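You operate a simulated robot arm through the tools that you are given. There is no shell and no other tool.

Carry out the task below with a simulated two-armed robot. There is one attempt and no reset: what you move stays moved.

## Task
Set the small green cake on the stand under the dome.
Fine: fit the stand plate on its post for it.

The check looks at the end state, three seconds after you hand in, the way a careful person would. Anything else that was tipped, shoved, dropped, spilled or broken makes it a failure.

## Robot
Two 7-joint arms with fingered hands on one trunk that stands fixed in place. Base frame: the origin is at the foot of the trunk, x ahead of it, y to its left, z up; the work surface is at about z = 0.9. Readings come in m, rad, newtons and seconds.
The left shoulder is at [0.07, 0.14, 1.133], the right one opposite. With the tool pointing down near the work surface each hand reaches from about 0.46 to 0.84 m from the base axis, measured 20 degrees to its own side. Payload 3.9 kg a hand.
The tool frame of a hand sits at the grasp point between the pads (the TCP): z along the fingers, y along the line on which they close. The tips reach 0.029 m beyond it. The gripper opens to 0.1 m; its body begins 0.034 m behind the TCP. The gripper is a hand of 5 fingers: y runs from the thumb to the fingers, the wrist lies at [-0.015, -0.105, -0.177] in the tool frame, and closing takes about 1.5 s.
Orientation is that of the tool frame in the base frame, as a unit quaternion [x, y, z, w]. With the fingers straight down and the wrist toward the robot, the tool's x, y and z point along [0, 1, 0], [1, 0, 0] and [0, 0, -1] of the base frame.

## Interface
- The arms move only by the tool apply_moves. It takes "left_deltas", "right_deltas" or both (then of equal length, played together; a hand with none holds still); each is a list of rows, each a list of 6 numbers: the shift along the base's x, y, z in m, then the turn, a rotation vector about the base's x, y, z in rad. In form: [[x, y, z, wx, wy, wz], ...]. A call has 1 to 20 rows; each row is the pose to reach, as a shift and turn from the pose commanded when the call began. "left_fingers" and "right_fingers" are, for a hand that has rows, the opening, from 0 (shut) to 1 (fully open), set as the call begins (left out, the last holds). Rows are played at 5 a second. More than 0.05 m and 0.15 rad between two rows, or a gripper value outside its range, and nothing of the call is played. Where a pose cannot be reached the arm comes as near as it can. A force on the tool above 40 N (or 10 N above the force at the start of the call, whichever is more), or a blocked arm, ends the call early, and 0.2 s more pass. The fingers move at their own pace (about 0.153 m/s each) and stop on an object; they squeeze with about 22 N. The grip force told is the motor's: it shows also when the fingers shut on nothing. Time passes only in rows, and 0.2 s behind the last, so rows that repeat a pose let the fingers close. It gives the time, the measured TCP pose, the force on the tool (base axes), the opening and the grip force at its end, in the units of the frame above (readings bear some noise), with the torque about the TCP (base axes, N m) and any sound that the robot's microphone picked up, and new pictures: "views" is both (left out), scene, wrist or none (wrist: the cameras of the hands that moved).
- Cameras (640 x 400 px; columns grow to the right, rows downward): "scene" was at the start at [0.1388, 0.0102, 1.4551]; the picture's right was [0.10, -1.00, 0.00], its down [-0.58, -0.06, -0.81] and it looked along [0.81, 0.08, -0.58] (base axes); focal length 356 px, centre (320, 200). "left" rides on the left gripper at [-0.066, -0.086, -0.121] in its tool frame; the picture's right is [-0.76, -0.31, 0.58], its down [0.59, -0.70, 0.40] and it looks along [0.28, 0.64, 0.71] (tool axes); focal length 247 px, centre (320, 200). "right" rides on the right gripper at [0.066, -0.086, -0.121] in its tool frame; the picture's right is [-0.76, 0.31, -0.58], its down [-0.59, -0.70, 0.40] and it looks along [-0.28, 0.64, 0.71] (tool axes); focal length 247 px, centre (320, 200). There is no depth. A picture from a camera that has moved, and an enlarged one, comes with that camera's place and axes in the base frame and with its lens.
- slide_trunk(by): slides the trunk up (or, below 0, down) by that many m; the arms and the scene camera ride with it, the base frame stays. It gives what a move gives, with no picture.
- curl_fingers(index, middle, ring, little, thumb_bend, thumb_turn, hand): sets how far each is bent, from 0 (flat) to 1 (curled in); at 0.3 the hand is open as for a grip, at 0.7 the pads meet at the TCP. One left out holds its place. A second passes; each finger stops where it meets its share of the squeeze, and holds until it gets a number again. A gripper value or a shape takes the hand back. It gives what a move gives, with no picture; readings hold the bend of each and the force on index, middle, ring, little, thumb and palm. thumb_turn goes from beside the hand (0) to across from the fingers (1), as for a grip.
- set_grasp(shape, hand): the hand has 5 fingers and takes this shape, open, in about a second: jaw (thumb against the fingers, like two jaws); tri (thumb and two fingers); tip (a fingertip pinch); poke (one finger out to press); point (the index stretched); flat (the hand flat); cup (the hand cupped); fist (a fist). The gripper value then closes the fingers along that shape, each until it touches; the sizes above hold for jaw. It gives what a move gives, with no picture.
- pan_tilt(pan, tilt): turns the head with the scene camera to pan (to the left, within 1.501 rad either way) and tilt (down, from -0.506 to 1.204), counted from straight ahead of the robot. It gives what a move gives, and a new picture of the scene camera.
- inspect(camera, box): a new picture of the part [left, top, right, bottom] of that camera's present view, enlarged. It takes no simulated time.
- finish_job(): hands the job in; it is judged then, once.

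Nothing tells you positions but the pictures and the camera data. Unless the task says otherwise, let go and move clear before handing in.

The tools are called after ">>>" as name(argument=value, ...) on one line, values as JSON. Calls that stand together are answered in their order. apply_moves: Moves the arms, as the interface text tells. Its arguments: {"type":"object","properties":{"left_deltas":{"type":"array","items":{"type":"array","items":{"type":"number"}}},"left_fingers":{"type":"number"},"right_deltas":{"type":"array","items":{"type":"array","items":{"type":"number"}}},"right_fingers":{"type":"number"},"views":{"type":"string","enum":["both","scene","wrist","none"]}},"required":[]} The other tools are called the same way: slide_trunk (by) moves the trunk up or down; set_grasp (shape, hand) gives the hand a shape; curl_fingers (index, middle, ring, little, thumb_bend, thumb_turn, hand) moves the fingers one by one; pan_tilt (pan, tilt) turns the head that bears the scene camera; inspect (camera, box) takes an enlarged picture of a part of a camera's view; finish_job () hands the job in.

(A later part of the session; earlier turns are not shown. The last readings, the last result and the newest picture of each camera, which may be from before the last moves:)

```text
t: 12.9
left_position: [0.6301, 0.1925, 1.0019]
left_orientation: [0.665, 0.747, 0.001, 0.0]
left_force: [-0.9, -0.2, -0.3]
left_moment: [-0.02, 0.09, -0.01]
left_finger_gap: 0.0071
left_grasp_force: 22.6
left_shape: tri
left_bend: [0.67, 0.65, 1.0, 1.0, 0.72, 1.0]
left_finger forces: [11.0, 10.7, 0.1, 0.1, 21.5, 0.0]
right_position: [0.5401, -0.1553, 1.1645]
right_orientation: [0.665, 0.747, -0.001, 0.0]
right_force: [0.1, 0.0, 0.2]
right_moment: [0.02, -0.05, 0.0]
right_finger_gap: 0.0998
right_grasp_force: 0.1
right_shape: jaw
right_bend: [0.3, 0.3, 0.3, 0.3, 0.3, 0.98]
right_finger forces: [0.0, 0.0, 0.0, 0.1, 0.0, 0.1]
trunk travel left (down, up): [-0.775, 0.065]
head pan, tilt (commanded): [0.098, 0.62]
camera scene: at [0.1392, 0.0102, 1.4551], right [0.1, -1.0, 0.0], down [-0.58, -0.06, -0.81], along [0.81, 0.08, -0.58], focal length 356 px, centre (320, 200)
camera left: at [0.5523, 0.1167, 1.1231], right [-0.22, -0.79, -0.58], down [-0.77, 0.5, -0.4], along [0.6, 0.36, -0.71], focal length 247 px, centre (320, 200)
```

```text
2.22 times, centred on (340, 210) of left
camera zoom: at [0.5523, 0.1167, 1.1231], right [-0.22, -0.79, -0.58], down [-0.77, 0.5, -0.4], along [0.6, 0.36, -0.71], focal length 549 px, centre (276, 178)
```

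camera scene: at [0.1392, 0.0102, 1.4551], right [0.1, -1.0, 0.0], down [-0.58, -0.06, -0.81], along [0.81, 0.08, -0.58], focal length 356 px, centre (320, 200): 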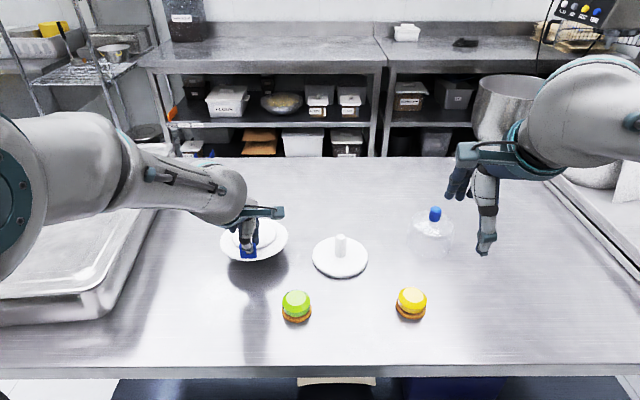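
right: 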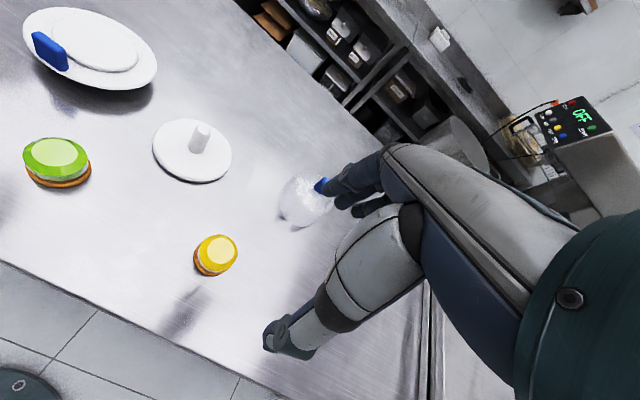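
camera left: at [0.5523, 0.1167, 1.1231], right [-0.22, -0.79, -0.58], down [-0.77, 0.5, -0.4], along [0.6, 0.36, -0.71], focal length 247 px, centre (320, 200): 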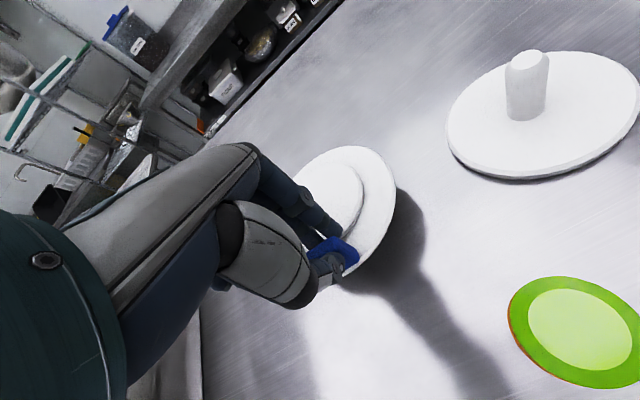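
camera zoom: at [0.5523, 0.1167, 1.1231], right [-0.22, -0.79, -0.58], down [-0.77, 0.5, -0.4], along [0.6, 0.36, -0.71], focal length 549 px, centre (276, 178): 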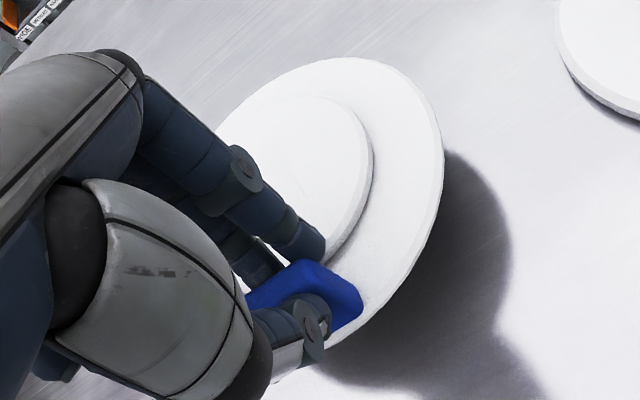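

The plate came up, but the thumb bent further in, so it may have sagged or slipped. I'll look closely before lifting more.

>>> inspect(camera="scene", box=[215, 210, 295, 280])

>>> inspect(camera="left", box=[300, 190, 400, 300])

>>> inspect(camera="right", box=[0, 0, 240, 160])

```text
5.71 times, centred on (255, 245) of scene
camera zoom: at [0.1392, 0.0102, 1.4551], right [0.1, -1.0, 0.0], down [-0.58, -0.06, -0.81], along [0.81, 0.08, -0.58], focal length 2032 px, centre (691, -57)
```

zoom: 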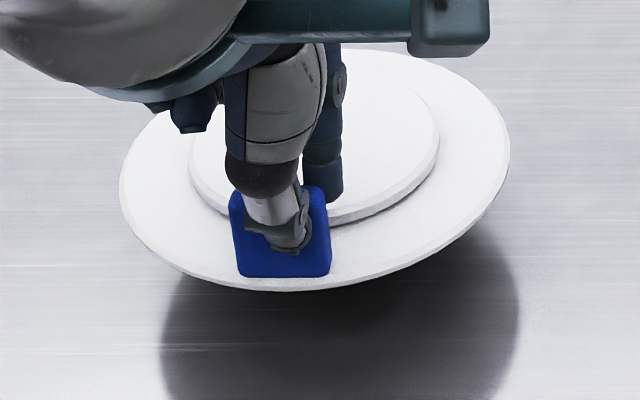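

```text
3.64 times, centred on (350, 245) of left
camera zoom: at [0.5523, 0.1167, 1.1231], right [-0.22, -0.79, -0.58], down [-0.77, 0.5, -0.4], along [0.6, 0.36, -0.71], focal length 898 px, centre (211, 36)
```

zoom: 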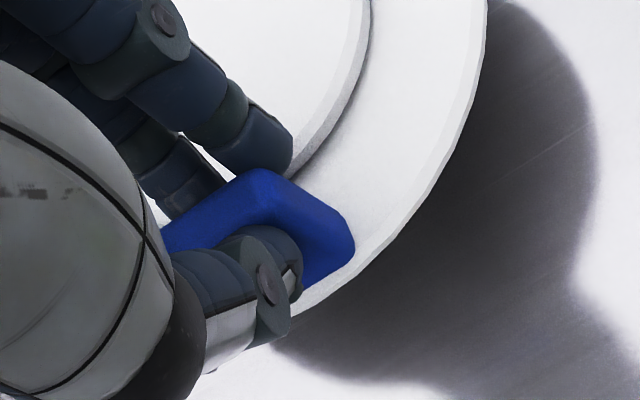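

```text
2.50 times, centred on (120, 80) of right
camera zoom: at [0.4476, -0.0992, 1.2854], right [0.39, -0.72, 0.58], down [-0.63, -0.67, -0.4], along [0.67, -0.21, -0.71], focal length 617 px, centre (820, 500)
```

zoom: 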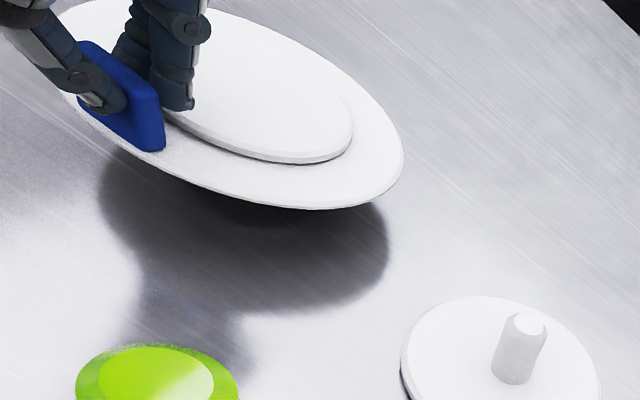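

The tab has not slipped, but closing the fingers pulled the plate about 8 mm toward me, and it now sags about 4° with the far side low. Next I'll move the right hand out of the way, turned so its camera watches the post, then lift the plate and level it with a small hand tilt.

>>> apply_moves(right_deltas=[[0, -0.03, -0.02, 0, 0, 0.12], [0, -0.06, -0.04, 0, 0, 0.24], [0, -0.09, -0.06, 0, 0, 0.36], [0, -0.12, -0.08, 0, 0, 0.48], [0, -0.13, -0.1, 0, 0, 0.6]], left_deltas=[[0, 0, 0.02, 0, 0, 0], [0, 0, 0.04, 0, -0.02, 0], [0, 0, 0.06, 0, -0.04, 0], [0, 0, 0.07, 0, -0.06, 0], [0, 0, 0.07, 0, -0.07, 0]])

>>> inspect(camera="right", box=[0, 0, 320, 200])

>>> inspect(camera="scene", box=[205, 190, 305, 280])

```text
t: 14.1
left_position: [0.6303, 0.1927, 1.071]
left_orientation: [0.664, 0.747, 0.023, 0.025]
left_force: [-0.1, -0.3, -2.1]
left_moment: [-0.02, 0.07, 0.0]
left_finger_gap: 0.0074
left_grasp_force: 21.9
left_shape: tri
left_bend: [0.67, 0.65, 1.0, 1.0, 0.72, 1.0]
left_finger forces: [11.1, 10.5, 0.0, 0.1, 21.7, 0.0]
right_position: [0.5412, -0.2845, 1.0655]
right_orientation: [0.414, 0.91, 0.0, -0.001]
right_force: [-0.2, 0.2, 0.4]
right_moment: [0.0, -0.01, -0.01]
right_finger_gap: 0.0996
right_grasp_force: 0.0
right_shape: jaw
right_bend: [0.3, 0.3, 0.3, 0.3, 0.3, 0.98]
right_finger forces: [0.0, 0.0, 0.0, 0.0, 0.0, 0.1]
trunk travel left (down, up): [-0.775, 0.065]
head pan, tilt (commanded): [0.098, 0.62]
camera scene: at [0.1402, 0.0099, 1.455], right [0.1, -1.0, 0.0], down [-0.58, -0.06, -0.81], along [0.81, 0.08, -0.58], focal length 356 px, centre (320, 200)
camera right: at [0.4337, -0.2918, 1.1853], right [0.73, -0.37, 0.58], down [-0.14, -0.91, -0.4], along [0.67, 0.21, -0.71], focal length 247 px, centre (320, 200)
camera left: at [0.5451, 0.1172, 1.187], right [-0.18, -0.79, -0.59], down [-0.74, 0.5, -0.45], along [0.65, 0.36, -0.67], focal length 247 px, centre (320, 200)
```

scene: 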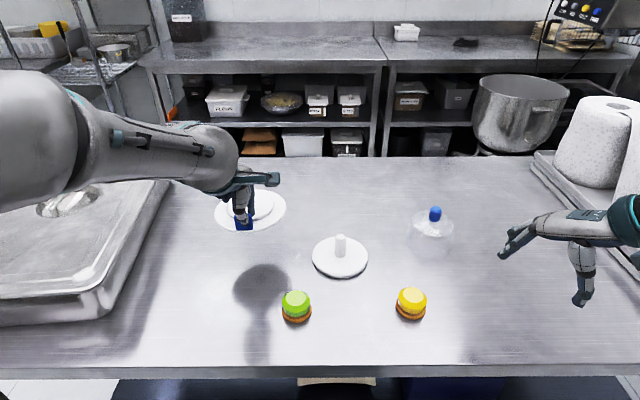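
right: 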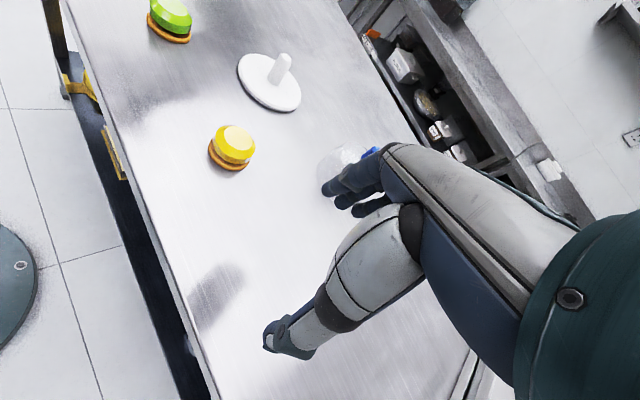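
left: 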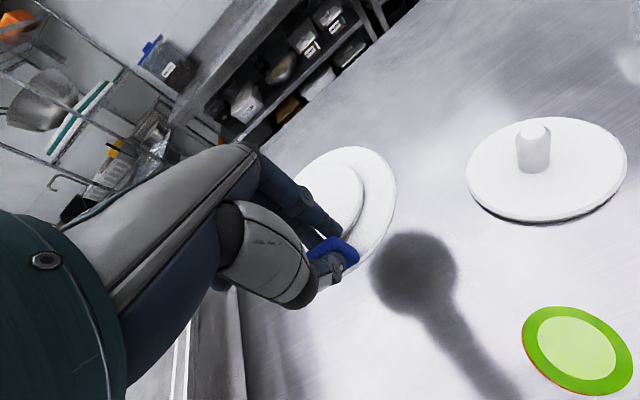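

```text
2.00 times, centred on (160, 100) of right
camera zoom: at [0.4337, -0.2918, 1.1853], right [0.73, -0.37, 0.58], down [-0.14, -0.91, -0.4], along [0.67, 0.21, -0.71], focal length 494 px, centre (640, 400)
```

zoom: 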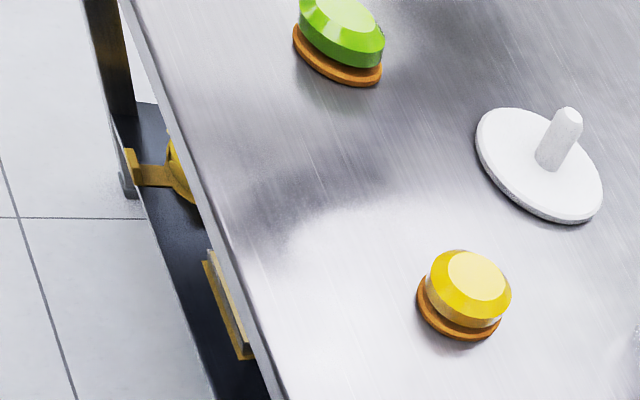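

```text
4.44 times, centred on (255, 235) of scene
camera zoom: at [0.1402, 0.0099, 1.455], right [0.1, -1.0, 0.0], down [-0.58, -0.06, -0.81], along [0.81, 0.08, -0.58], focal length 1580 px, centre (609, 44)
```

zoom: 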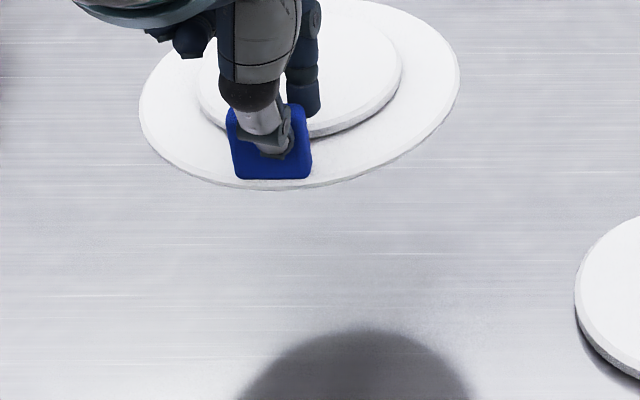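

The plate is held firmly about 9 cm above its old spot and the hub bottom should be about 2.5 cm above the post top. Now I'll carry it sideways over the post.

>>> apply_moves(left_deltas=[[0.003, -0.03, 0.005, 0, 0, 0], [0.006, -0.065, 0.005, 0, 0, 0], [0.01, -0.1, 0.005, 0, 0, 0], [0.014, -0.14, 0.005, 0, 0, 0], [0.017, -0.17, 0.005, 0, 0, 0], [0.017, -0.1795, 0.005, 0, 0, 0], [0.017, -0.1795, 0.005, 0, 0, 0]])

>>> inspect(camera="right", box=[180, 0, 380, 130])

>>> inspect(camera="scene", box=[280, 190, 400, 290])

```text
t: 15.7
left_position: [0.6519, 0.0287, 1.0953]
left_orientation: [0.652, 0.757, 0.004, 0.05]
left_force: [0.2, -0.1, -1.4]
left_moment: [-0.02, 0.06, 0.02]
left_finger_gap: 0.0074
left_grasp_force: 22.4
left_shape: tri
left_bend: [0.67, 0.65, 1.0, 1.0, 0.72, 1.0]
left_finger forces: [11.2, 10.8, 0.1, 0.0, 21.8, 0.0]
right_position: [0.5399, -0.2851, 1.0654]
right_orientation: [0.414, 0.91, 0.0, 0.0]
right_force: [-0.3, -0.6, -0.1]
right_moment: [0.02, 0.0, 0.01]
right_finger_gap: 0.0998
right_grasp_force: 0.1
right_shape: jaw
right_bend: [0.3, 0.3, 0.3, 0.3, 0.3, 0.98]
right_finger forces: [0.0, 0.0, 0.1, 0.0, 0.0, 0.0]
trunk travel left (down, up): [-0.775, 0.065]
head pan, tilt (commanded): [0.098, 0.62]
camera scene: at [0.139, 0.0102, 1.4551], right [0.1, -1.0, 0.0], down [-0.58, -0.06, -0.81], along [0.81, 0.08, -0.58], focal length 356 px, centre (320, 200)
camera left: at [0.5687, -0.0425, 1.2149], right [-0.14, -0.83, -0.54], down [-0.75, 0.45, -0.49], along [0.65, 0.34, -0.68], focal length 247 px, centre (320, 200)
```

scene: 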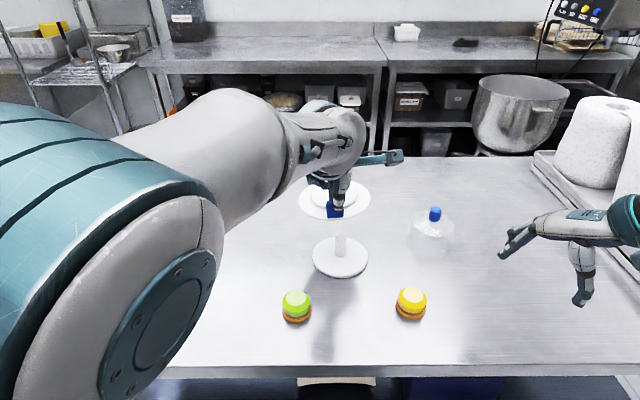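
left: 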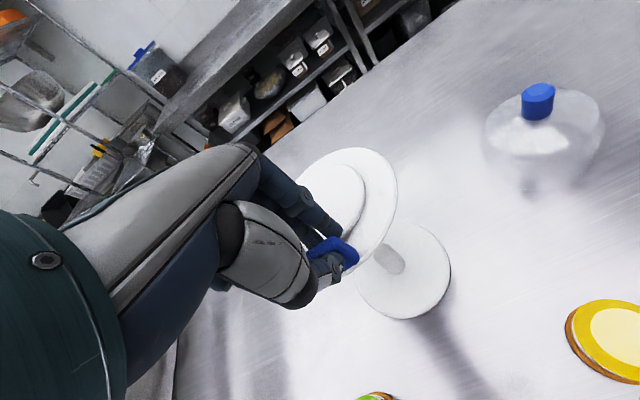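

```text
3.08 times, centred on (280, 65) of right
camera zoom: at [0.4326, -0.2912, 1.1859], right [0.73, -0.37, 0.58], down [-0.14, -0.91, -0.4], along [0.67, 0.21, -0.71], focal length 760 px, centre (443, 615)
```

zoom: 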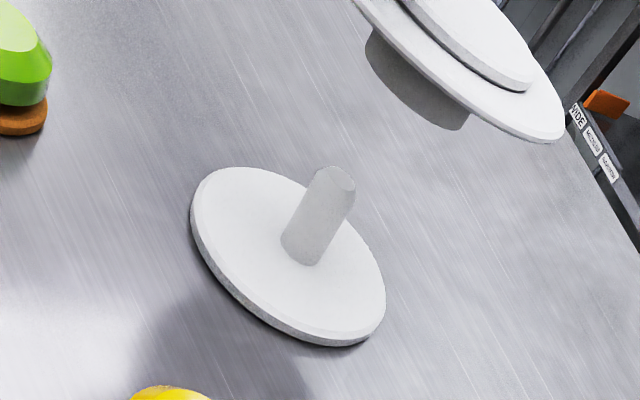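

```text
4.00 times, centred on (340, 240) of scene
camera zoom: at [0.139, 0.0102, 1.4551], right [0.1, -1.0, 0.0], down [-0.58, -0.06, -0.81], along [0.81, 0.08, -0.58], focal length 1422 px, centre (240, 40)
```

zoom: 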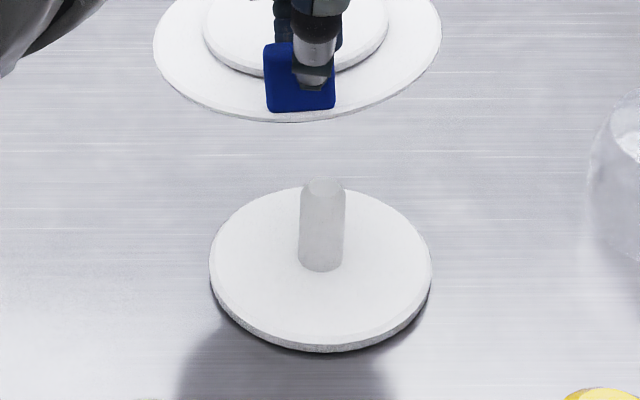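

The hand hasn't yet reached the commanded pose (it reads y 0.029, z 1.095 and a slight roll). I'll hold still to see whether it settles.

>>> apply_moves(left_deltas=[[0, 0, 0, 0, 0, 0], [0, 0, 0, 0, 0, 0], [0, 0, 0, 0, 0, 0]], views="scene")

```text
t: 16.5
left_position: [0.6539, 0.0294, 1.093]
left_orientation: [0.651, 0.757, 0.004, 0.049]
left_force: [-0.5, 0.0, -0.5]
left_moment: [-0.01, 0.07, 0.01]
left_finger_gap: 0.0073
left_grasp_force: 21.8
left_shape: tri
left_bend: [0.67, 0.65, 1.0, 1.0, 0.72, 1.0]
left_finger forces: [11.2, 10.7, 0.0, 0.0, 21.8, 0.1]
right_position: [0.5416, -0.2855, 1.0647]
right_orientation: [0.414, 0.91, -0.001, -0.001]
right_force: [0.2, 0.5, 0.1]
right_moment: [0.0, 0.01, -0.01]
right_finger_gap: 0.0999
right_grasp_force: 0.0
right_shape: jaw
right_bend: [0.3, 0.3, 0.3, 0.3, 0.3, 0.98]
right_finger forces: [0.0, 0.0, 0.1, 0.0, 0.1, 0.1]
trunk travel left (down, up): [-0.775, 0.065]
head pan, tilt (commanded): [0.098, 0.62]
camera scene: at [0.1391, 0.0102, 1.4551], right [0.1, -1.0, 0.0], down [-0.58, -0.06, -0.81], along [0.81, 0.08, -0.58], focal length 356 px, centre (320, 200)
```

scene: 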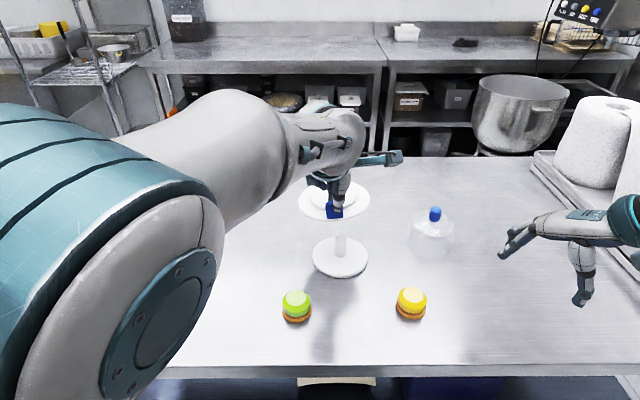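

The left arm seems near a joint limit when reaching across with this yaw. I'll turn the hand and plate about the vertical by −0.5 rad, so that the wrist sits further left, keeping the plate centre over the post.

>>> apply_moves(left_deltas=[[0.002, 0.03, 0.015, 0, 0, -0.12], [0.002, 0.03, 0.015, 0, 0, -0.25], [0.002, 0.028, 0.012, 0, 0, -0.38], [0.002, 0.027, 0.01, 0, 0, -0.5], [0.002, 0.027, 0.01, 0, 0, -0.5], [0.002, 0.027, 0.01, 0, 0, -0.5]])

>>> inspect(camera="right", box=[180, 0, 380, 130])

>>> inspect(camera="scene", box=[280, 180, 400, 280])

```text
t: 17.9
left_position: [0.6486, 0.0394, 1.0872]
left_orientation: [0.829, 0.558, 0.016, 0.032]
left_force: [0.6, -0.1, -1.4]
left_moment: [0.02, 0.05, -0.01]
left_finger_gap: 0.0072
left_grasp_force: 21.8
left_shape: tri
left_bend: [0.67, 0.65, 1.0, 1.0, 0.72, 1.0]
left_finger forces: [10.9, 11.1, 0.0, 0.1, 21.8, 0.0]
right_position: [0.5404, -0.2851, 1.0647]
right_orientation: [0.414, 0.91, -0.001, 0.0]
right_force: [0.6, 0.2, -0.5]
right_moment: [0.0, 0.01, 0.02]
right_finger_gap: 0.0995
right_grasp_force: 0.1
right_shape: jaw
right_bend: [0.3, 0.3, 0.3, 0.3, 0.3, 0.98]
right_finger forces: [0.0, 0.1, 0.0, 0.0, 0.0, 0.0]
trunk travel left (down, up): [-0.775, 0.065]
head pan, tilt (commanded): [0.098, 0.62]
camera scene: at [0.1392, 0.0101, 1.4551], right [0.1, -1.0, 0.0], down [-0.58, -0.06, -0.81], along [0.81, 0.08, -0.58], focal length 356 px, centre (320, 200)
camera left: at [0.5376, 0.0146, 1.2026], right [-0.53, -0.61, -0.59], down [-0.41, 0.8, -0.45], along [0.74, 0.0, -0.67], focal length 247 px, centre (320, 200)
```

scene: 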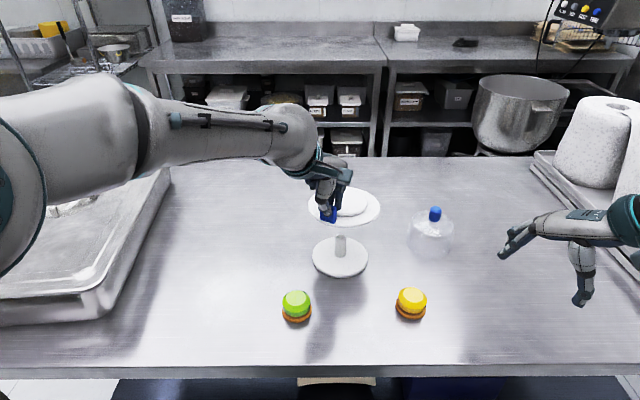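
left: 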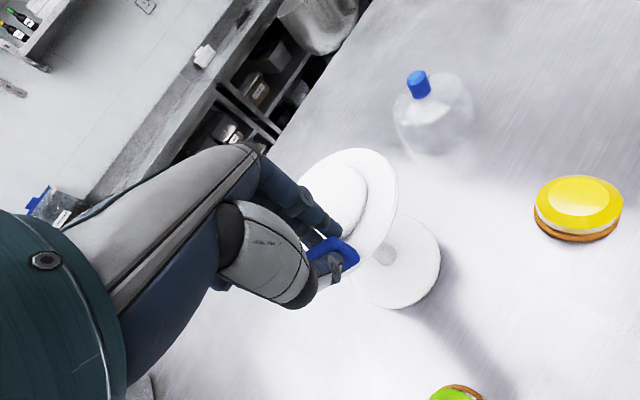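

```text
3.08 times, centred on (280, 65) of right
camera zoom: at [0.4328, -0.2912, 1.1858], right [0.73, -0.37, 0.58], down [-0.14, -0.91, -0.4], along [0.67, 0.21, -0.71], focal length 760 px, centre (443, 615)
```

zoom: 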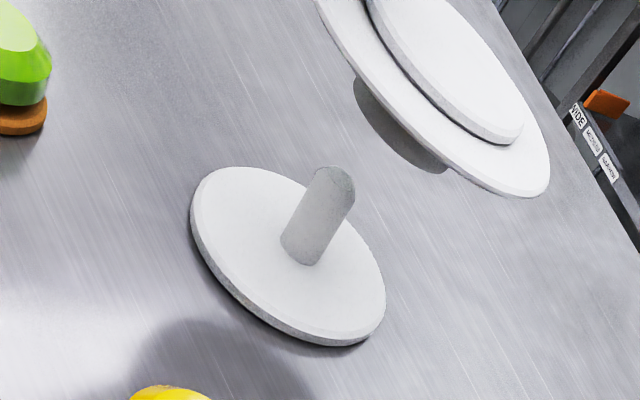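

```text
4.00 times, centred on (340, 230) of scene
camera zoom: at [0.1392, 0.0101, 1.4551], right [0.1, -1.0, 0.0], down [-0.58, -0.06, -0.81], along [0.81, 0.08, -0.58], focal length 1422 px, centre (240, 80)
```

zoom: 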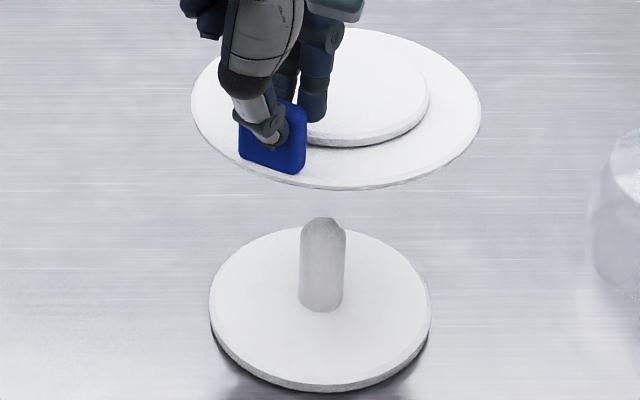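

The arm now reaches the commanded pose, with the plate about 4 mm off toward −y and still sagging about 3° away from the tab. I'll level it a bit more, shift it +4 mm in y, and lower it until the hub is about 1 cm above the post.

>>> apply_moves(left_deltas=[[0, 0.002, -0.01, -0.008, -0.024, 0], [0, 0.004, -0.02, -0.016, -0.047, 0], [0, 0.004, -0.03, -0.016, -0.047, 0], [0, 0.004, -0.035, -0.016, -0.047, 0], [0, 0.004, -0.035, -0.016, -0.047, 0]])

>>> inspect(camera="right", box=[220, 0, 380, 110])

>>> inspect(camera="scene", box=[290, 190, 390, 285])

>>> inspect(camera="left", box=[280, 130, 480, 320])

```text
t: 19.1
left_position: [0.6489, 0.0434, 1.0523]
left_orientation: [0.828, 0.558, 0.032, 0.05]
left_force: [0.2, -1.0, -1.9]
left_moment: [0.07, 0.11, -0.01]
left_finger_gap: 0.0071
left_grasp_force: 21.9
left_shape: tri
left_bend: [0.67, 0.65, 1.0, 1.0, 0.72, 1.0]
left_finger forces: [10.7, 11.0, 0.0, 0.1, 21.7, 0.0]
right_position: [0.54, -0.2853, 1.0651]
right_orientation: [0.414, 0.91, 0.0, 0.001]
right_force: [0.1, 0.2, -0.1]
right_moment: [-0.05, -0.02, 0.0]
right_finger_gap: 0.0999
right_grasp_force: 0.0
right_shape: jaw
right_bend: [0.3, 0.3, 0.3, 0.3, 0.3, 0.98]
right_finger forces: [0.0, 0.0, 0.1, 0.1, 0.1, 0.1]
trunk travel left (down, up): [-0.775, 0.065]
head pan, tilt (commanded): [0.098, 0.62]
camera scene: at [0.139, 0.0103, 1.4551], right [0.1, -1.0, 0.0], down [-0.58, -0.06, -0.81], along [0.81, 0.08, -0.58], focal length 356 px, centre (320, 200)
camera left: at [0.5325, 0.0208, 1.1623], right [-0.5, -0.62, -0.6], down [-0.38, 0.79, -0.48], along [0.77, -0.01, -0.63], focal length 247 px, centre (320, 200)
```

scene: 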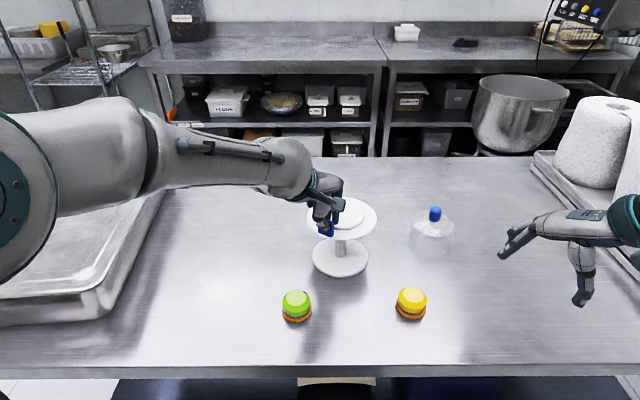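
left: 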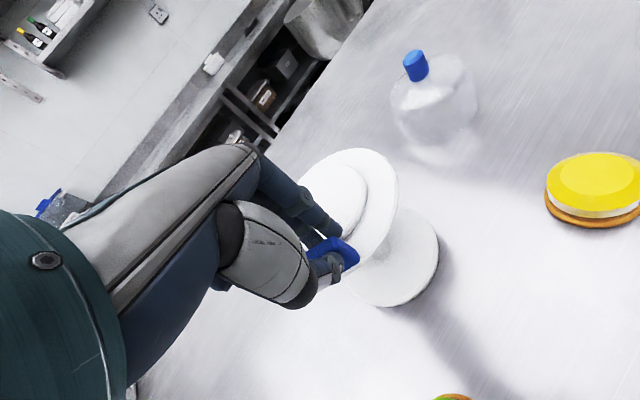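

```text
3.64 times, centred on (300, 55) of right
camera zoom: at [0.4327, -0.2911, 1.1859], right [0.73, -0.37, 0.58], down [-0.14, -0.91, -0.4], along [0.67, 0.21, -0.71], focal length 898 px, centre (393, 727)
```

zoom: 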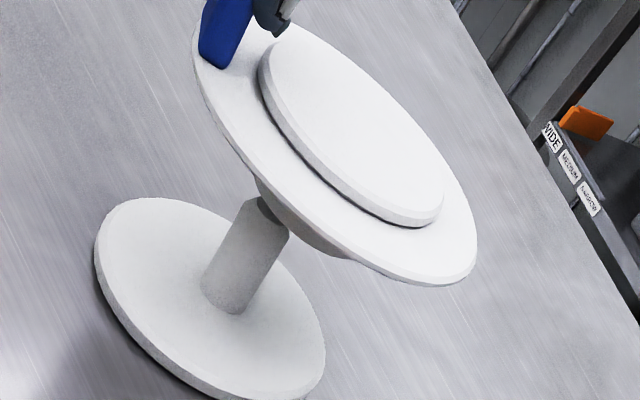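

```text
4.21 times, centred on (340, 238) of scene
camera zoom: at [0.139, 0.0103, 1.4551], right [0.1, -1.0, 0.0], down [-0.58, -0.06, -0.81], along [0.81, 0.08, -0.58], focal length 1497 px, centre (236, 42)
```

zoom: 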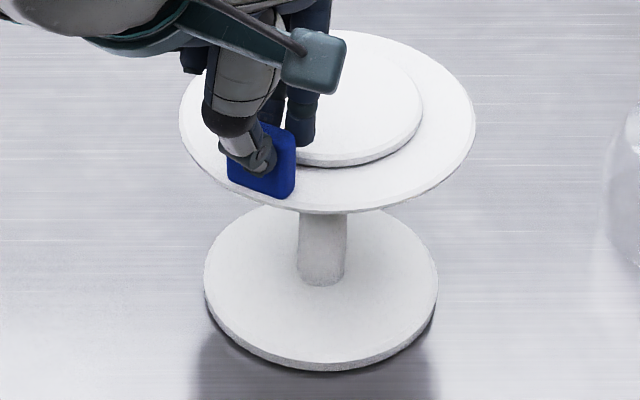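

```text
2.11 times, centred on (380, 225) of left
camera zoom: at [0.5325, 0.0208, 1.1623], right [-0.5, -0.62, -0.6], down [-0.38, 0.79, -0.48], along [0.77, -0.01, -0.63], focal length 520 px, centre (194, 147)
```

zoom: 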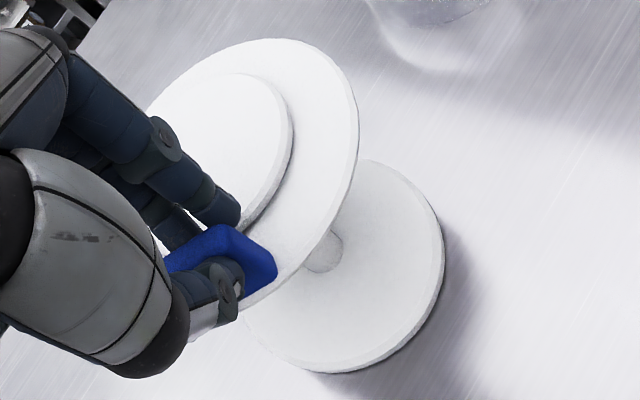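

The hub is just above the post now. I'll zoom tightly on the hub and post in the right and scene cameras to measure the offset before descending.

>>> inspect(camera="right", box=[245, 30, 325, 80])

>>> inspect(camera="left", box=[340, 200, 440, 310])

>>> inspect(camera="scene", box=[320, 225, 360, 265])

```text
8.00 times, centred on (285, 55) of right
camera zoom: at [0.4327, -0.2911, 1.1859], right [0.73, -0.37, 0.58], down [-0.14, -0.91, -0.4], along [0.67, 0.21, -0.71], focal length 1976 px, centre (600, 1360)
```

zoom: 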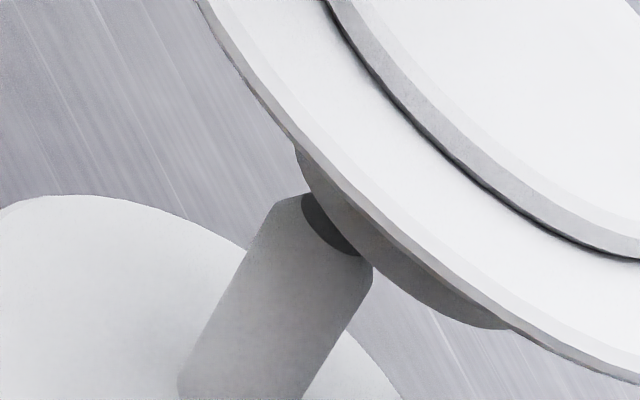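

```text
3.64 times, centred on (390, 255) of left
camera zoom: at [0.5325, 0.0208, 1.1623], right [-0.5, -0.62, -0.6], down [-0.38, 0.79, -0.48], along [0.77, -0.01, -0.63], focal length 898 px, centre (66, 0)
```

zoom: 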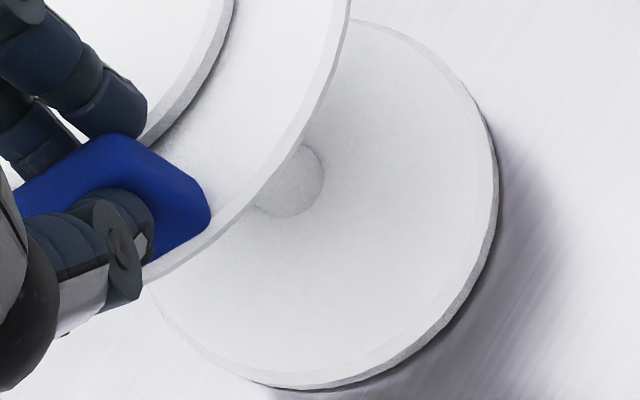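

```text
10.00 times, centred on (340, 245) of scene
camera zoom: at [0.139, 0.0103, 1.4551], right [0.1, -1.0, 0.0], down [-0.58, -0.06, -0.81], along [0.81, 0.08, -0.58], focal length 3556 px, centre (120, -250)
```

zoom: 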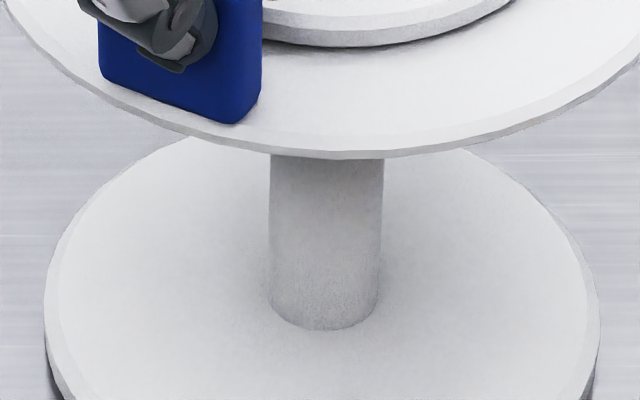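

From the right camera the hub looks several millimetres off the post toward +x/−y, but its height is uncertain. I'll tilt the right hand to get a lower, more level view that shows the gap between hub and post clearly.

>>> apply_moves(right_deltas=[[0.004, 0.006, -0.01, 0.079, -0.09, 0], [0.008, 0.012, -0.025, 0.158, -0.181, 0], [0.012, 0.018, -0.04, 0.236, -0.271, 0], [0.016, 0.024, -0.055, 0.315, -0.362, 0], [0.02, 0.03, -0.065, 0.394, -0.452, 0]], views="wrist")

>>> inspect(camera="right", box=[200, 60, 360, 200])

```text
t: 20.3
left_position: [0.649, 0.0446, 1.0516]
left_orientation: [0.828, 0.558, 0.031, 0.05]
left_force: [0.9, -0.1, -0.9]
left_moment: [-0.01, 0.09, -0.01]
left_finger_gap: 0.0071
left_grasp_force: 21.8
left_shape: tri
left_bend: [0.67, 0.65, 1.0, 1.0, 0.72, 1.0]
left_finger forces: [10.7, 11.0, 0.1, 0.0, 21.6, 0.0]
right_position: [0.5598, -0.2551, 1.0009]
right_orientation: [0.396, 0.869, 0.27, 0.122]
right_force: [-0.1, -0.4, 1.1]
right_moment: [0.01, 0.01, 0.0]
right_finger_gap: 0.0999
right_grasp_force: 0.0
right_shape: jaw
right_bend: [0.3, 0.3, 0.3, 0.3, 0.3, 0.98]
right_finger forces: [0.1, 0.0, 0.0, 0.1, 0.0, 0.1]
trunk travel left (down, up): [-0.775, 0.065]
head pan, tilt (commanded): [0.098, 0.62]
camera right: at [0.4125, -0.2962, 1.05], right [0.44, -0.62, 0.65], down [0.12, -0.68, -0.73], along [0.89, 0.4, -0.22], focal length 247 px, centre (320, 200)
```

right: 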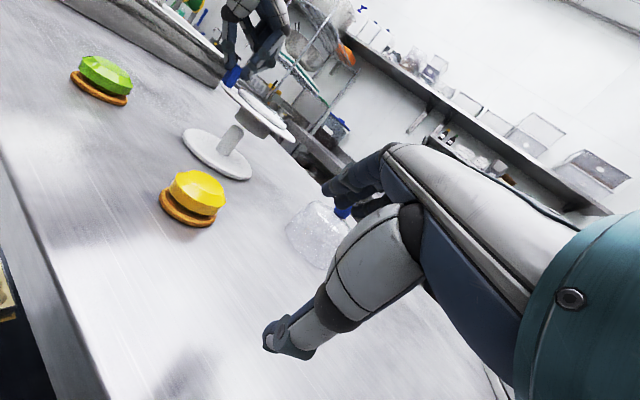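

```text
2.86 times, centred on (280, 130) of right
camera zoom: at [0.4125, -0.2962, 1.05], right [0.44, -0.62, 0.65], down [0.12, -0.68, -0.73], along [0.89, 0.4, -0.22], focal length 706 px, centre (434, 400)
```

zoom: 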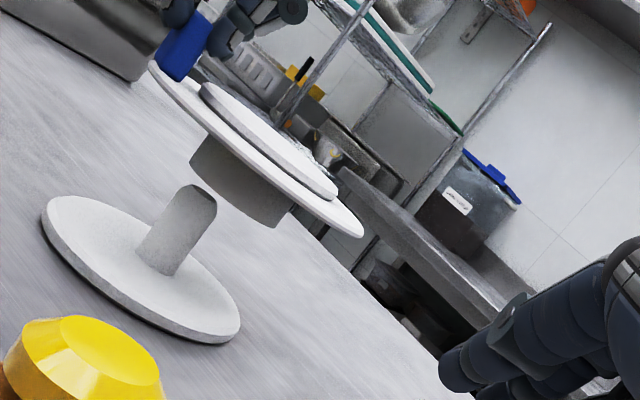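

>>> inspect(camera="right", box=[210, 80, 300, 180])

>>> inspect(camera="right", box=[240, 100, 290, 140])

```text
4.00 times, centred on (255, 130) of right
camera zoom: at [0.4125, -0.2962, 1.05], right [0.44, -0.62, 0.65], down [0.12, -0.68, -0.73], along [0.89, 0.4, -0.22], focal length 988 px, centre (580, 480)
```

zoom: 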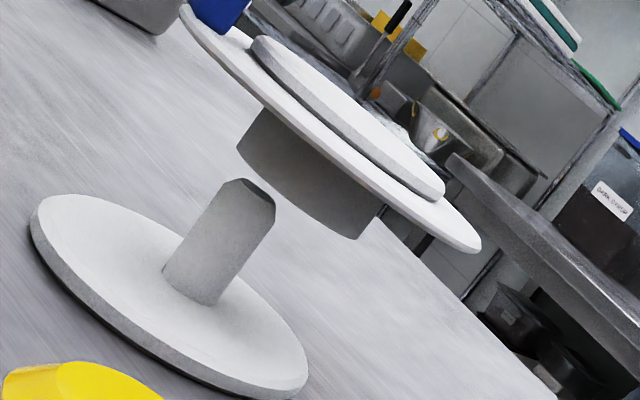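

```text
10.00 times, centred on (265, 120) of right
camera zoom: at [0.4125, -0.2962, 1.05], right [0.44, -0.62, 0.65], down [0.12, -0.68, -0.73], along [0.89, 0.4, -0.22], focal length 2470 px, centre (870, 1000)
```

zoom: 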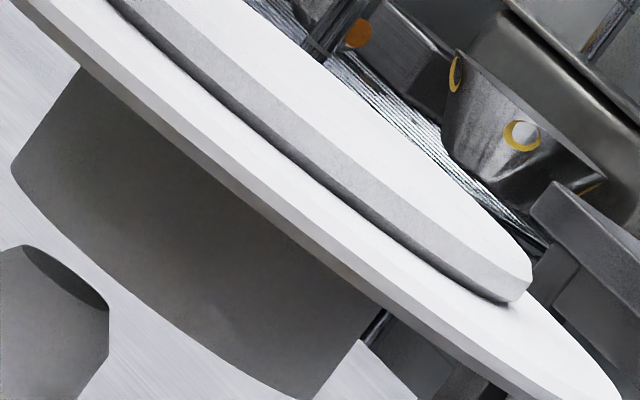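

This low view is very clear: the hub bottom is about 9 mm above the post top, parallel to it, but its axis is about 13 mm to the right. Combined with the scene view, the plate is about 17–18 mm too far in +x and fine in y. I'll shift it back at the same height.

>>> apply_moves(left_deltas=[[-0.006, 0, 0.001, 0, 0, 0], [-0.012, 0, 0.001, 0, -0.006, 0], [-0.018, 0, 0.001, 0, -0.012, 0], [-0.018, 0, 0.001, 0, -0.012, 0]], views="scene")

>>> inspect(camera="right", box=[210, 80, 300, 180])

>>> inspect(camera="scene", box=[290, 190, 390, 285])

```text
t: 21.3
left_position: [0.6299, 0.043, 1.0525]
left_orientation: [0.827, 0.559, 0.037, 0.054]
left_force: [0.1, 0.3, -1.1]
left_moment: [0.05, 0.05, -0.01]
left_finger_gap: 0.0073
left_grasp_force: 22.3
left_shape: tri
left_bend: [0.67, 0.65, 1.0, 1.0, 0.72, 1.0]
left_finger forces: [10.6, 11.0, 0.0, 0.1, 21.5, 0.0]
right_position: [0.5605, -0.2539, 0.9998]
right_orientation: [0.396, 0.87, 0.268, 0.123]
right_force: [-0.4, 0.0, 0.7]
right_moment: [0.01, 0.04, 0.0]
right_finger_gap: 0.1
right_grasp_force: 0.0
right_shape: jaw
right_bend: [0.3, 0.3, 0.3, 0.3, 0.3, 0.98]
right_finger forces: [0.1, 0.0, 0.0, 0.1, 0.0, 0.0]
trunk travel left (down, up): [-0.775, 0.065]
head pan, tilt (commanded): [0.098, 0.62]
camera scene: at [0.1393, 0.0101, 1.4551], right [0.1, -1.0, 0.0], down [-0.58, -0.06, -0.81], along [0.81, 0.08, -0.58], focal length 356 px, centre (320, 200)
```

scene: 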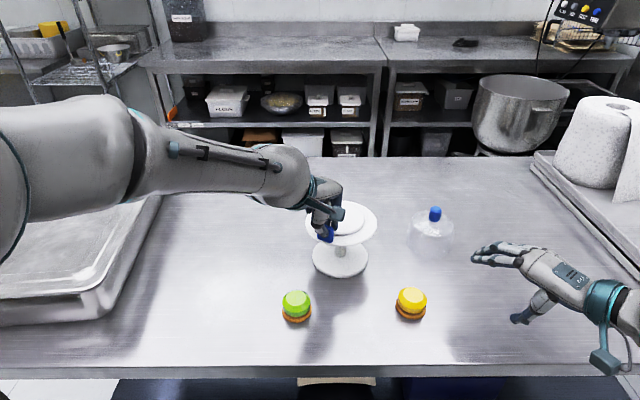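

```text
4.00 times, centred on (255, 130) of right
camera zoom: at [0.4125, -0.296, 1.05], right [0.44, -0.62, 0.65], down [0.12, -0.68, -0.73], along [0.89, 0.4, -0.23], focal length 988 px, centre (580, 480)
```

zoom: 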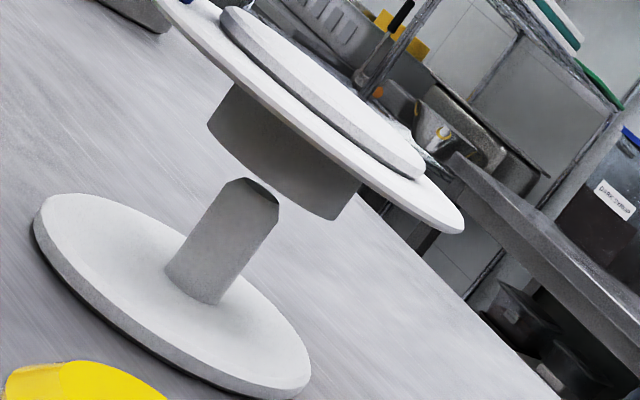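

```text
4.21 times, centred on (340, 238) of scene
camera zoom: at [0.1393, 0.0101, 1.4551], right [0.1, -1.0, 0.0], down [-0.58, -0.06, -0.81], along [0.81, 0.08, -0.58], focal length 1497 px, centre (236, 42)
```

zoom: 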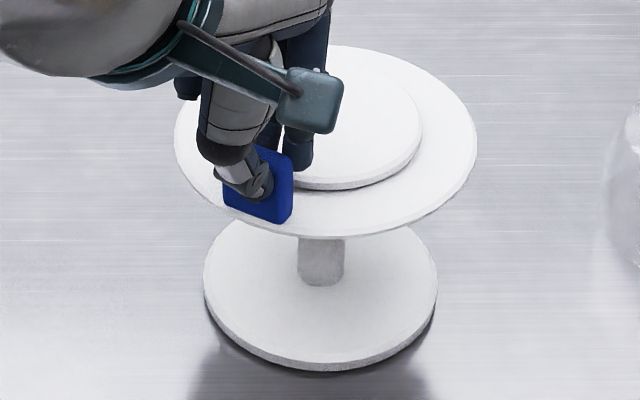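

The hub is now lined up with the post axis in both views, about 9 mm above it. I'll lower slowly, 10 mm first, watching the force.

>>> apply_moves(left_deltas=[[0, 0, -0.003, 0, 0, 0], [0, 0, -0.006, 0, 0, 0], [0, 0, -0.009, 0, 0, 0], [0, 0, -0.009, 0, 0, 0]], views="none")

>>> inspect(camera="right", box=[210, 80, 300, 180])

>>> inspect(camera="scene", box=[290, 190, 390, 285])

```text
t: 22.3
left_position: [0.6318, 0.0429, 1.0429]
left_orientation: [0.826, 0.559, 0.037, 0.054]
left_force: [0.1, -0.3, -1.3]
left_moment: [0.05, 0.05, 0.01]
left_finger_gap: 0.0069
left_grasp_force: 22.4
left_shape: tri
left_bend: [0.67, 0.65, 1.0, 1.0, 0.72, 1.0]
left_finger forces: [10.4, 11.1, 0.0, 0.1, 21.4, 0.0]
right_position: [0.5599, -0.2559, 0.999]
right_orientation: [0.396, 0.87, 0.269, 0.121]
right_force: [0.4, 0.7, -0.1]
right_moment: [0.01, 0.0, -0.02]
right_finger_gap: 0.0996
right_grasp_force: 0.0
right_shape: jaw
right_bend: [0.3, 0.3, 0.3, 0.3, 0.3, 0.98]
right_finger forces: [0.0, 0.1, 0.1, 0.0, 0.0, 0.0]
trunk travel left (down, up): [-0.775, 0.065]
head pan, tilt (commanded): [0.098, 0.62]
```

```text
4.00 times, centred on (255, 130) of right
camera zoom: at [0.4123, -0.2959, 1.0502], right [0.44, -0.62, 0.65], down [0.12, -0.68, -0.73], along [0.89, 0.4, -0.23], focal length 988 px, centre (580, 480)
```

zoom: 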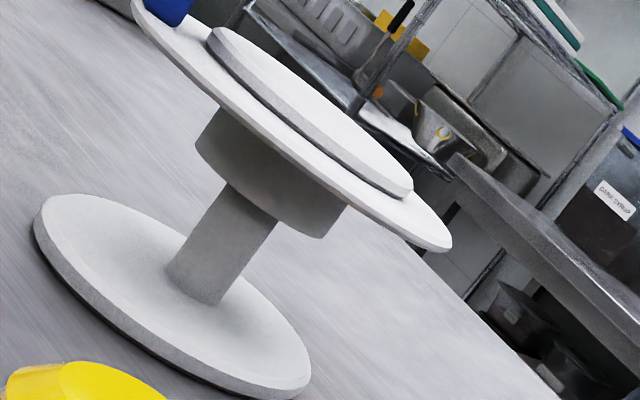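

```text
4.21 times, centred on (340, 238) of scene
camera zoom: at [0.1391, 0.0102, 1.4551], right [0.1, -1.0, 0.0], down [-0.58, -0.06, -0.81], along [0.81, 0.08, -0.58], focal length 1497 px, centre (236, 42)
```

zoom: 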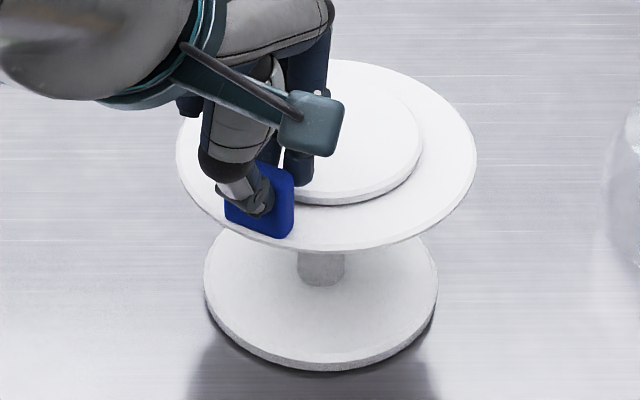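

The hub bottom is now level with the post top and still centred, with no contact force yet. I'll continue down in small steps.

>>> apply_moves(left_deltas=[[0, 0, -0.002, 0, 0, 0], [0, 0, -0.004, 0, 0, 0], [0, 0, -0.004, 0, 0, 0]], views="none")

>>> inspect(camera="right", box=[210, 80, 300, 180])

```text
t: 23.1
left_position: [0.631, 0.042, 1.0392]
left_orientation: [0.827, 0.558, 0.036, 0.054]
left_force: [0.0, -0.6, -1.2]
left_moment: [0.06, 0.11, 0.0]
left_finger_gap: 0.007
left_grasp_force: 21.9
left_shape: tri
left_bend: [0.67, 0.65, 1.0, 1.0, 0.72, 1.0]
left_finger forces: [10.5, 10.9, 0.0, 0.0, 21.5, 0.0]
right_position: [0.5599, -0.2538, 1.0001]
right_orientation: [0.395, 0.87, 0.269, 0.122]
right_force: [-0.3, 0.1, 0.3]
right_moment: [0.02, -0.04, 0.02]
right_finger_gap: 0.0999
right_grasp_force: 0.0
right_shape: jaw
right_bend: [0.3, 0.3, 0.3, 0.3, 0.3, 0.98]
right_finger forces: [0.0, 0.1, 0.0, 0.0, 0.0, 0.0]
trunk travel left (down, up): [-0.775, 0.065]
head pan, tilt (commanded): [0.098, 0.62]
```

```text
4.00 times, centred on (255, 130) of right
camera zoom: at [0.4123, -0.2959, 1.0502], right [0.44, -0.62, 0.65], down [0.12, -0.68, -0.73], along [0.89, 0.4, -0.23], focal length 988 px, centre (580, 480)
```

zoom: 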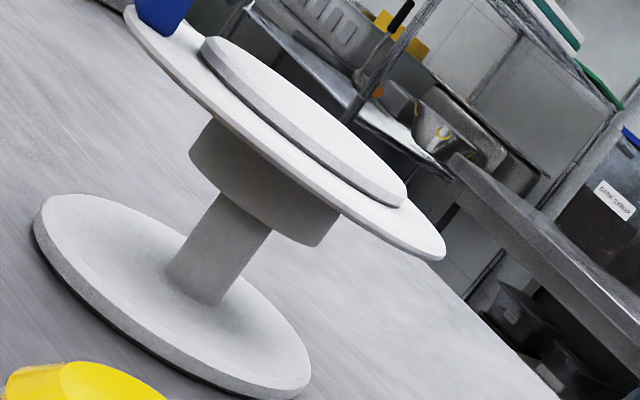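

Still no contact force, and the hub is now about 4 mm below the post top, so the post appears to be entering the hole. I'll keep lowering.

>>> apply_moves(left_deltas=[[0, 0, -0.002, 0, 0, 0], [0, 0, -0.004, 0, 0, 0], [0, 0, -0.006, 0, 0, 0], [0, 0, -0.006, 0, 0, 0]], views="none")

>>> inspect(camera="right", box=[210, 80, 300, 180])

```text
t: 24.1
left_position: [0.6326, 0.0435, 1.0344]
left_orientation: [0.827, 0.558, 0.036, 0.055]
left_force: [0.0, 0.2, -2.3]
left_moment: [0.01, 0.06, 0.01]
left_finger_gap: 0.0067
left_grasp_force: 22.2
left_shape: tri
left_bend: [0.67, 0.65, 1.0, 1.0, 0.72, 1.0]
left_finger forces: [10.5, 11.1, 0.1, 0.1, 21.5, 0.1]
right_position: [0.5595, -0.2546, 0.9999]
right_orientation: [0.394, 0.87, 0.269, 0.122]
right_force: [0.3, -0.2, -0.5]
right_moment: [-0.04, -0.02, -0.04]
right_finger_gap: 0.0999
right_grasp_force: 0.0
right_shape: jaw
right_bend: [0.3, 0.3, 0.3, 0.3, 0.3, 0.98]
right_finger forces: [0.0, 0.0, 0.0, 0.0, 0.0, 0.0]
trunk travel left (down, up): [-0.775, 0.065]
head pan, tilt (commanded): [0.098, 0.62]
```

```text
4.00 times, centred on (255, 130) of right
camera zoom: at [0.4123, -0.2959, 1.0502], right [0.44, -0.62, 0.65], down [0.12, -0.68, -0.73], along [0.89, 0.4, -0.23], focal length 988 px, centre (580, 480)
```

zoom: 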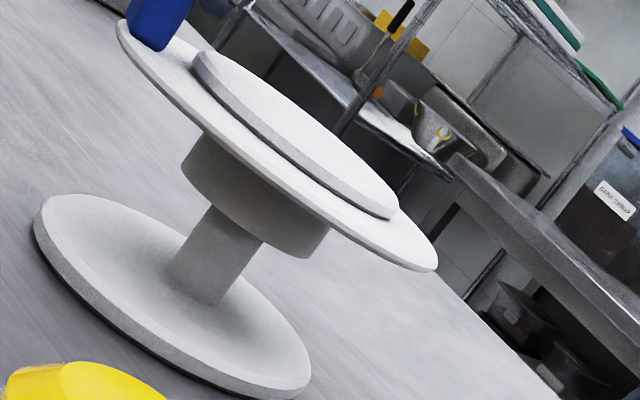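

The hub slides down over the post without force, about 10 mm engaged. I'll continue lowering in small steps until it seats.

>>> apply_moves(left_deltas=[[0, 0, -0.002, 0, 0, 0], [0, 0, -0.004, 0, 0, 0], [0, 0, -0.006, 0, 0, 0], [0, 0, -0.006, 0, 0, 0]], views="none")

>>> inspect(camera="right", box=[210, 80, 300, 180])

```text
t: 25.1
left_position: [0.6314, 0.0438, 1.028]
left_orientation: [0.827, 0.558, 0.035, 0.054]
left_force: [0.2, 0.3, 0.0]
left_moment: [0.0, 0.09, -0.01]
left_finger_gap: 0.0072
left_grasp_force: 21.7
left_shape: tri
left_bend: [0.67, 0.65, 1.0, 1.0, 0.72, 1.0]
left_finger forces: [10.5, 11.1, 0.0, 0.0, 21.5, 0.1]
right_position: [0.5611, -0.2557, 0.9995]
right_orientation: [0.396, 0.87, 0.269, 0.122]
right_force: [0.7, 0.6, -0.1]
right_moment: [-0.01, 0.0, -0.02]
right_finger_gap: 0.0997
right_grasp_force: 0.0
right_shape: jaw
right_bend: [0.3, 0.3, 0.3, 0.3, 0.3, 0.98]
right_finger forces: [0.1, 0.0, 0.0, 0.1, 0.0, 0.0]
trunk travel left (down, up): [-0.775, 0.065]
head pan, tilt (commanded): [0.098, 0.62]
```

```text
4.00 times, centred on (255, 130) of right
camera zoom: at [0.4124, -0.2959, 1.0501], right [0.44, -0.62, 0.65], down [0.12, -0.68, -0.73], along [0.89, 0.4, -0.23], focal length 988 px, centre (580, 480)
```

zoom: 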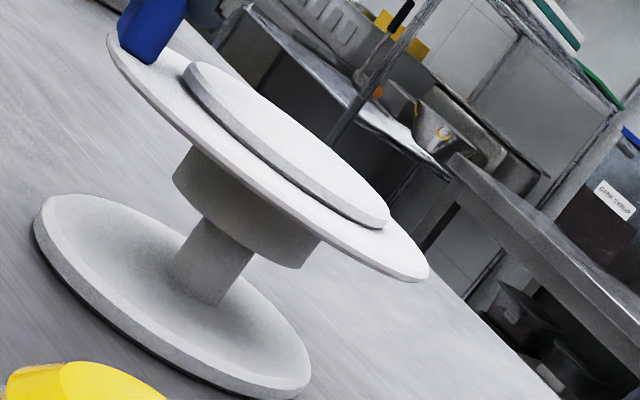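

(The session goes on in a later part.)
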